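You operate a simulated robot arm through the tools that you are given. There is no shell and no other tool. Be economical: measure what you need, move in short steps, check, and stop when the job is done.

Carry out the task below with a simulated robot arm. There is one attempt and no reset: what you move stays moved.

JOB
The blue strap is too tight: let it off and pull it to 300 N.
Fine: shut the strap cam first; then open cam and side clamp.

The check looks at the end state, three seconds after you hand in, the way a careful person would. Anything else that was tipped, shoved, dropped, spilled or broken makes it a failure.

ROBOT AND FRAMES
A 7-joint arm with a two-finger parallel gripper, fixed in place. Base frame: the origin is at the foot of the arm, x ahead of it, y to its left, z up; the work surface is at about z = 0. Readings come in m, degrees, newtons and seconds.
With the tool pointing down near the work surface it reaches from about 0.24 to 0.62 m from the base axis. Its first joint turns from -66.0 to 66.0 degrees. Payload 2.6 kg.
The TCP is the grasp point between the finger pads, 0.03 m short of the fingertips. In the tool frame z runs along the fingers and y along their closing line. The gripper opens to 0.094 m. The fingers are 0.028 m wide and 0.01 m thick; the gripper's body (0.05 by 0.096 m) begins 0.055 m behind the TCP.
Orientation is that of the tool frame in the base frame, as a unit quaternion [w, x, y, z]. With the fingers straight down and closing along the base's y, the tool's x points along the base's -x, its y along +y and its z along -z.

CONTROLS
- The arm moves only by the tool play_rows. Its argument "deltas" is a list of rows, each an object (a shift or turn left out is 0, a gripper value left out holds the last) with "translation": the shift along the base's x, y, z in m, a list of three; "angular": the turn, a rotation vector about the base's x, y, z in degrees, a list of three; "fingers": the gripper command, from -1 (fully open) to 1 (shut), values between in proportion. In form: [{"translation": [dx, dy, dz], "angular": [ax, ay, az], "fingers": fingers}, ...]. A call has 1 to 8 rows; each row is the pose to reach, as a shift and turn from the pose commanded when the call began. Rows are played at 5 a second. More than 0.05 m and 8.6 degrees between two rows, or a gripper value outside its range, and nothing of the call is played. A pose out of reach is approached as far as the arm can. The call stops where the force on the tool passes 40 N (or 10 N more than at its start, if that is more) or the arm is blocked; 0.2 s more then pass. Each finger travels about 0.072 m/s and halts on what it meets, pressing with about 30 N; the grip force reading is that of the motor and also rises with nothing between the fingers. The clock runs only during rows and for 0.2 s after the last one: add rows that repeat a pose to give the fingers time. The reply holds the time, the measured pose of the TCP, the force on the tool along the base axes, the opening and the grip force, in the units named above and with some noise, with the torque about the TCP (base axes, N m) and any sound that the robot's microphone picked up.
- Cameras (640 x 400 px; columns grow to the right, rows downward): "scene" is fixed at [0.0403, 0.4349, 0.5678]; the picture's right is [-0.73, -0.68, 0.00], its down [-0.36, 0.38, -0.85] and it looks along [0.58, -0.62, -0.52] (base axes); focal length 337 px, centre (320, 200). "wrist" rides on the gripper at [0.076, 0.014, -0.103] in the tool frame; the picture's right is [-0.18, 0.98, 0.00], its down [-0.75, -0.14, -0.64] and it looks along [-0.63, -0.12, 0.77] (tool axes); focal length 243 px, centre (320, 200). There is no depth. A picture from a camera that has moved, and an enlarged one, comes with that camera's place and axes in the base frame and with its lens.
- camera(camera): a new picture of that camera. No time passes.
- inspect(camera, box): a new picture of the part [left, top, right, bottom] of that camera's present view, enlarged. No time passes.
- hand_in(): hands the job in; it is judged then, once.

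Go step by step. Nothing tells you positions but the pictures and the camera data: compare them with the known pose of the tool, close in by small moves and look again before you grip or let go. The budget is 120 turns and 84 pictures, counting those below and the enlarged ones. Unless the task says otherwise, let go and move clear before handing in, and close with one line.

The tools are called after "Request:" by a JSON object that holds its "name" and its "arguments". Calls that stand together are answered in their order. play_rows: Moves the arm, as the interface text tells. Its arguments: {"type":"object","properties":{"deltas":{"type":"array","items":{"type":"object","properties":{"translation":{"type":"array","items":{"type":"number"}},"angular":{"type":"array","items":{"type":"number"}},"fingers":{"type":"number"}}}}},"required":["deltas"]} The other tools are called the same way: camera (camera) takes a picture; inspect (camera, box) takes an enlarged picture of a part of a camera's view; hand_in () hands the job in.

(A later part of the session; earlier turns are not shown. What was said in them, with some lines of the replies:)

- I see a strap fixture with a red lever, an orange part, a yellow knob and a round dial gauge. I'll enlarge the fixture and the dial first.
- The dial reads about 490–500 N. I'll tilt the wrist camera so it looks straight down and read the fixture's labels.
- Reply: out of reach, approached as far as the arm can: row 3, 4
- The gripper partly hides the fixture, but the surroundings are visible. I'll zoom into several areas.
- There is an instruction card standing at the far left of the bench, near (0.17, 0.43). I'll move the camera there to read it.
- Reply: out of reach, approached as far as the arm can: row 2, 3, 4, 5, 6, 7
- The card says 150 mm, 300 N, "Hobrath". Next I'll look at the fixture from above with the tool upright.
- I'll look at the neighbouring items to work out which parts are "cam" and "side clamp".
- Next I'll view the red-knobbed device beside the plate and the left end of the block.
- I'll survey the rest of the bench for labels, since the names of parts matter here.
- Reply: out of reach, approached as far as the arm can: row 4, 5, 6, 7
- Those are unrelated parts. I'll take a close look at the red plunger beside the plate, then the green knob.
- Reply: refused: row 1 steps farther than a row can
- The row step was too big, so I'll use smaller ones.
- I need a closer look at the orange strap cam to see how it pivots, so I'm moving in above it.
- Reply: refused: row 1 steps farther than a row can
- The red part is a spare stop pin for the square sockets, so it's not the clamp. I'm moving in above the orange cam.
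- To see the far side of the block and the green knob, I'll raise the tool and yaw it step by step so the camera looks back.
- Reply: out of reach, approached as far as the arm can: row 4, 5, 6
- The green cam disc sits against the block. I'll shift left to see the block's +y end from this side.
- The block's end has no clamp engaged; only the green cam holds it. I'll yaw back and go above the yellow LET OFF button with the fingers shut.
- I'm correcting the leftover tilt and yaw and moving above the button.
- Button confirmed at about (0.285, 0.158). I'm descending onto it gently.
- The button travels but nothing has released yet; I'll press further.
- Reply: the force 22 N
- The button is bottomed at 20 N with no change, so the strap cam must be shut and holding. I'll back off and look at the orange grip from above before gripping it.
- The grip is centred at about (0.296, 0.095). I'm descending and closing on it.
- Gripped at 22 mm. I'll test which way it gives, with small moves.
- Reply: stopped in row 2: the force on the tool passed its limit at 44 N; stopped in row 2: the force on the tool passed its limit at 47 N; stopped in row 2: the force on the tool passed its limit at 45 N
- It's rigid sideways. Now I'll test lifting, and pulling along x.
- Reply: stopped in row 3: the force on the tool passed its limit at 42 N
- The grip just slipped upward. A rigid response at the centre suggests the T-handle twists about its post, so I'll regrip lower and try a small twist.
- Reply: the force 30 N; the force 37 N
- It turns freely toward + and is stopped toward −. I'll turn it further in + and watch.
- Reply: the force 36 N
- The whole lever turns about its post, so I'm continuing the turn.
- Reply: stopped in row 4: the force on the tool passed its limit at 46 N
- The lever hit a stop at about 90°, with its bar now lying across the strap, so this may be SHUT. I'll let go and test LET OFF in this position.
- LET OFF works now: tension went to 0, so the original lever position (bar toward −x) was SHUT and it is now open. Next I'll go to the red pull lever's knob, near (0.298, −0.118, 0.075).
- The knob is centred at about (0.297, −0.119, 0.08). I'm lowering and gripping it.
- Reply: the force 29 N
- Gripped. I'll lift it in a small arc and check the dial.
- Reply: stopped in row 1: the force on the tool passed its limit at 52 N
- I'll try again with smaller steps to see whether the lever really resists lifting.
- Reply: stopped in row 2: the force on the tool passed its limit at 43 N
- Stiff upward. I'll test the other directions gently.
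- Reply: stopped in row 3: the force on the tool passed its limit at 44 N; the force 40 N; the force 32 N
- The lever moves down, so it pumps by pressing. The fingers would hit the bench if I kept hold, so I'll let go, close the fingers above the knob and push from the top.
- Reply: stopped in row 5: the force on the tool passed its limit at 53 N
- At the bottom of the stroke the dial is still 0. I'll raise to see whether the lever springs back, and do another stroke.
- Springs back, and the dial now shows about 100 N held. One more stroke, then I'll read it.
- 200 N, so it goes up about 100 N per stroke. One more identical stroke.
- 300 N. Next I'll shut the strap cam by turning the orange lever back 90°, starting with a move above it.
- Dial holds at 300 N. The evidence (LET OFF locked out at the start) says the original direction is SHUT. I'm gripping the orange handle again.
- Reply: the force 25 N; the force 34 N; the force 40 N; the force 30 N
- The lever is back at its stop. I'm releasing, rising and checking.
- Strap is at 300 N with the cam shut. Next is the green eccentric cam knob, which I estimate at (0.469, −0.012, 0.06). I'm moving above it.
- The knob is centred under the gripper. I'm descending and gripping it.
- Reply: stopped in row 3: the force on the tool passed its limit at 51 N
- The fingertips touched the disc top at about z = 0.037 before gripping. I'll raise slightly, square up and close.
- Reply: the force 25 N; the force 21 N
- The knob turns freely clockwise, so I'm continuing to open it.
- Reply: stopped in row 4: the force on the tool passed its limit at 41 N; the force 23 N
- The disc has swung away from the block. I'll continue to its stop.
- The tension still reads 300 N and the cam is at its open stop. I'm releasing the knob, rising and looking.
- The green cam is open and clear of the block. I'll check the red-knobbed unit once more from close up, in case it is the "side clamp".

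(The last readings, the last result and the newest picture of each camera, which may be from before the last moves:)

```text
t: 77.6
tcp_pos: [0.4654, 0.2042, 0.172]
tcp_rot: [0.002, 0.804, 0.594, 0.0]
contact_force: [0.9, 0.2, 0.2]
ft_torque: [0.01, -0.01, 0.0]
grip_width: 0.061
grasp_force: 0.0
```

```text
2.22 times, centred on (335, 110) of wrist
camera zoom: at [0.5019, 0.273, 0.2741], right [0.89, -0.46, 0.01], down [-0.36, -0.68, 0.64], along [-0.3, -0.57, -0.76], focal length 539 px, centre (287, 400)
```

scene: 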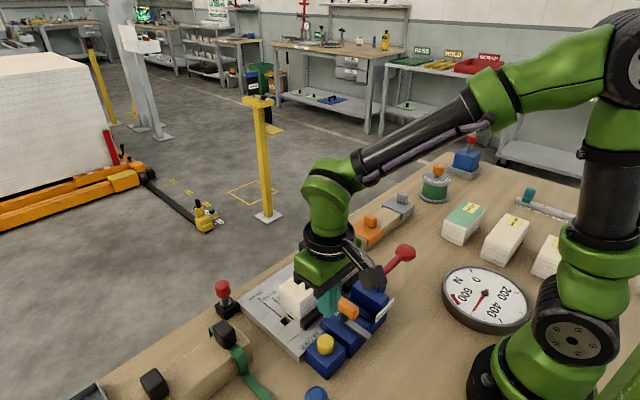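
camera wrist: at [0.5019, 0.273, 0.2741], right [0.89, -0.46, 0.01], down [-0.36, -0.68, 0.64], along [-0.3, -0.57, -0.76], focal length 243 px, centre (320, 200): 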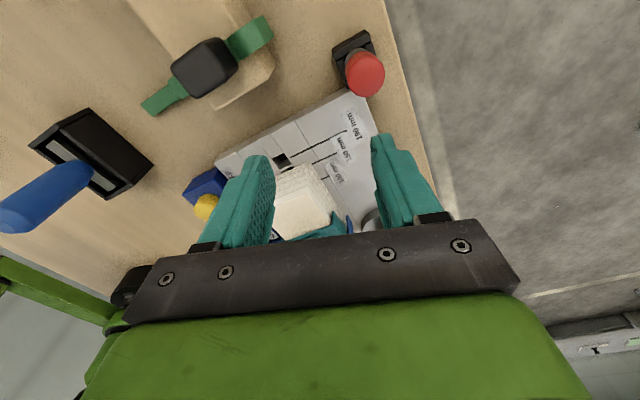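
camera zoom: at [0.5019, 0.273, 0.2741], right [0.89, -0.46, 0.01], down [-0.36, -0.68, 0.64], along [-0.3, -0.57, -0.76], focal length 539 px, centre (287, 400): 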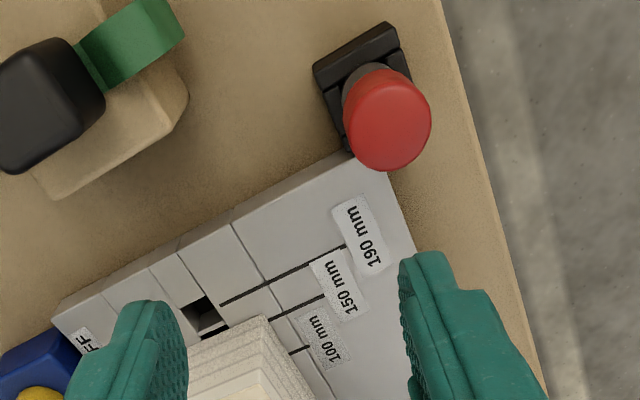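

The red unit is a removable stop peg sitting in its own holder, not engaged with the block, so no side clamp is left to open. I'll rise clear and take a last check.

Request:
{"name": "play_rows", "arguments": {"deltas": [{"translation": [-0.01, -0.01, 0.04]}, {"translation": [-0.03, -0.02, 0.08]}, {"translation": [-0.05, -0.03, 0.12]}, {"translation": [-0.05, -0.03, 0.12]}]}}

Request:
{"name": "camera", "arguments": {"camera": "scene"}}

Request:
{"name": "inspect", "arguments": {"camera": "scene", "box": [290, 230, 540, 390]}}

```text
t: 78.6
tcp_pos: [0.4132, 0.1751, 0.2914]
tcp_rot: [0.003, 0.804, 0.594, 0.001]
contact_force: [-0.3, -0.2, -0.3]
ft_torque: [0.0, -0.02, 0.02]
grip_width: 0.061
grasp_force: 0.2
```

```text
9 pictures are left
```

scene: 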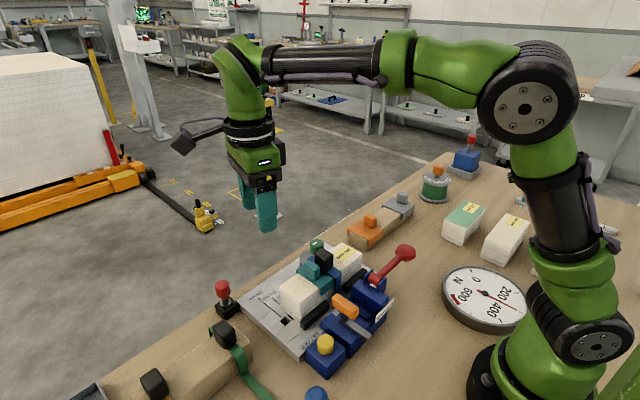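

```text
2.50 times, centred on (415, 310) of scene
camera zoom: at [0.0403, 0.4349, 0.5678], right [-0.73, -0.68, 0.0], down [-0.36, 0.38, -0.85], along [0.58, -0.62, -0.52], focal length 843 px, centre (82, -75)
```

zoom: 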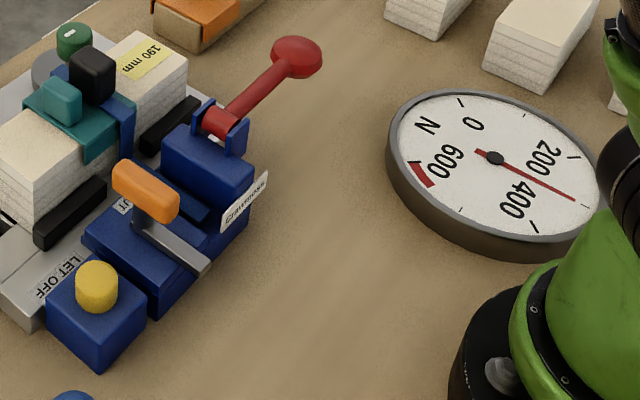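

The dial holds at 300 N, the strap cam is shut, the green cam is open, and the gripper is clear. I'm handing in.

Request:
{"name": "hand_in", "arguments": {}}

```text
The job is handed in.
```

The blue strap was let off and pulled to 300 N, its cam shut, and then the green cam opened; I found no engaged side clamp to open, because the only candidate, the red stop peg, was already out in its holder.
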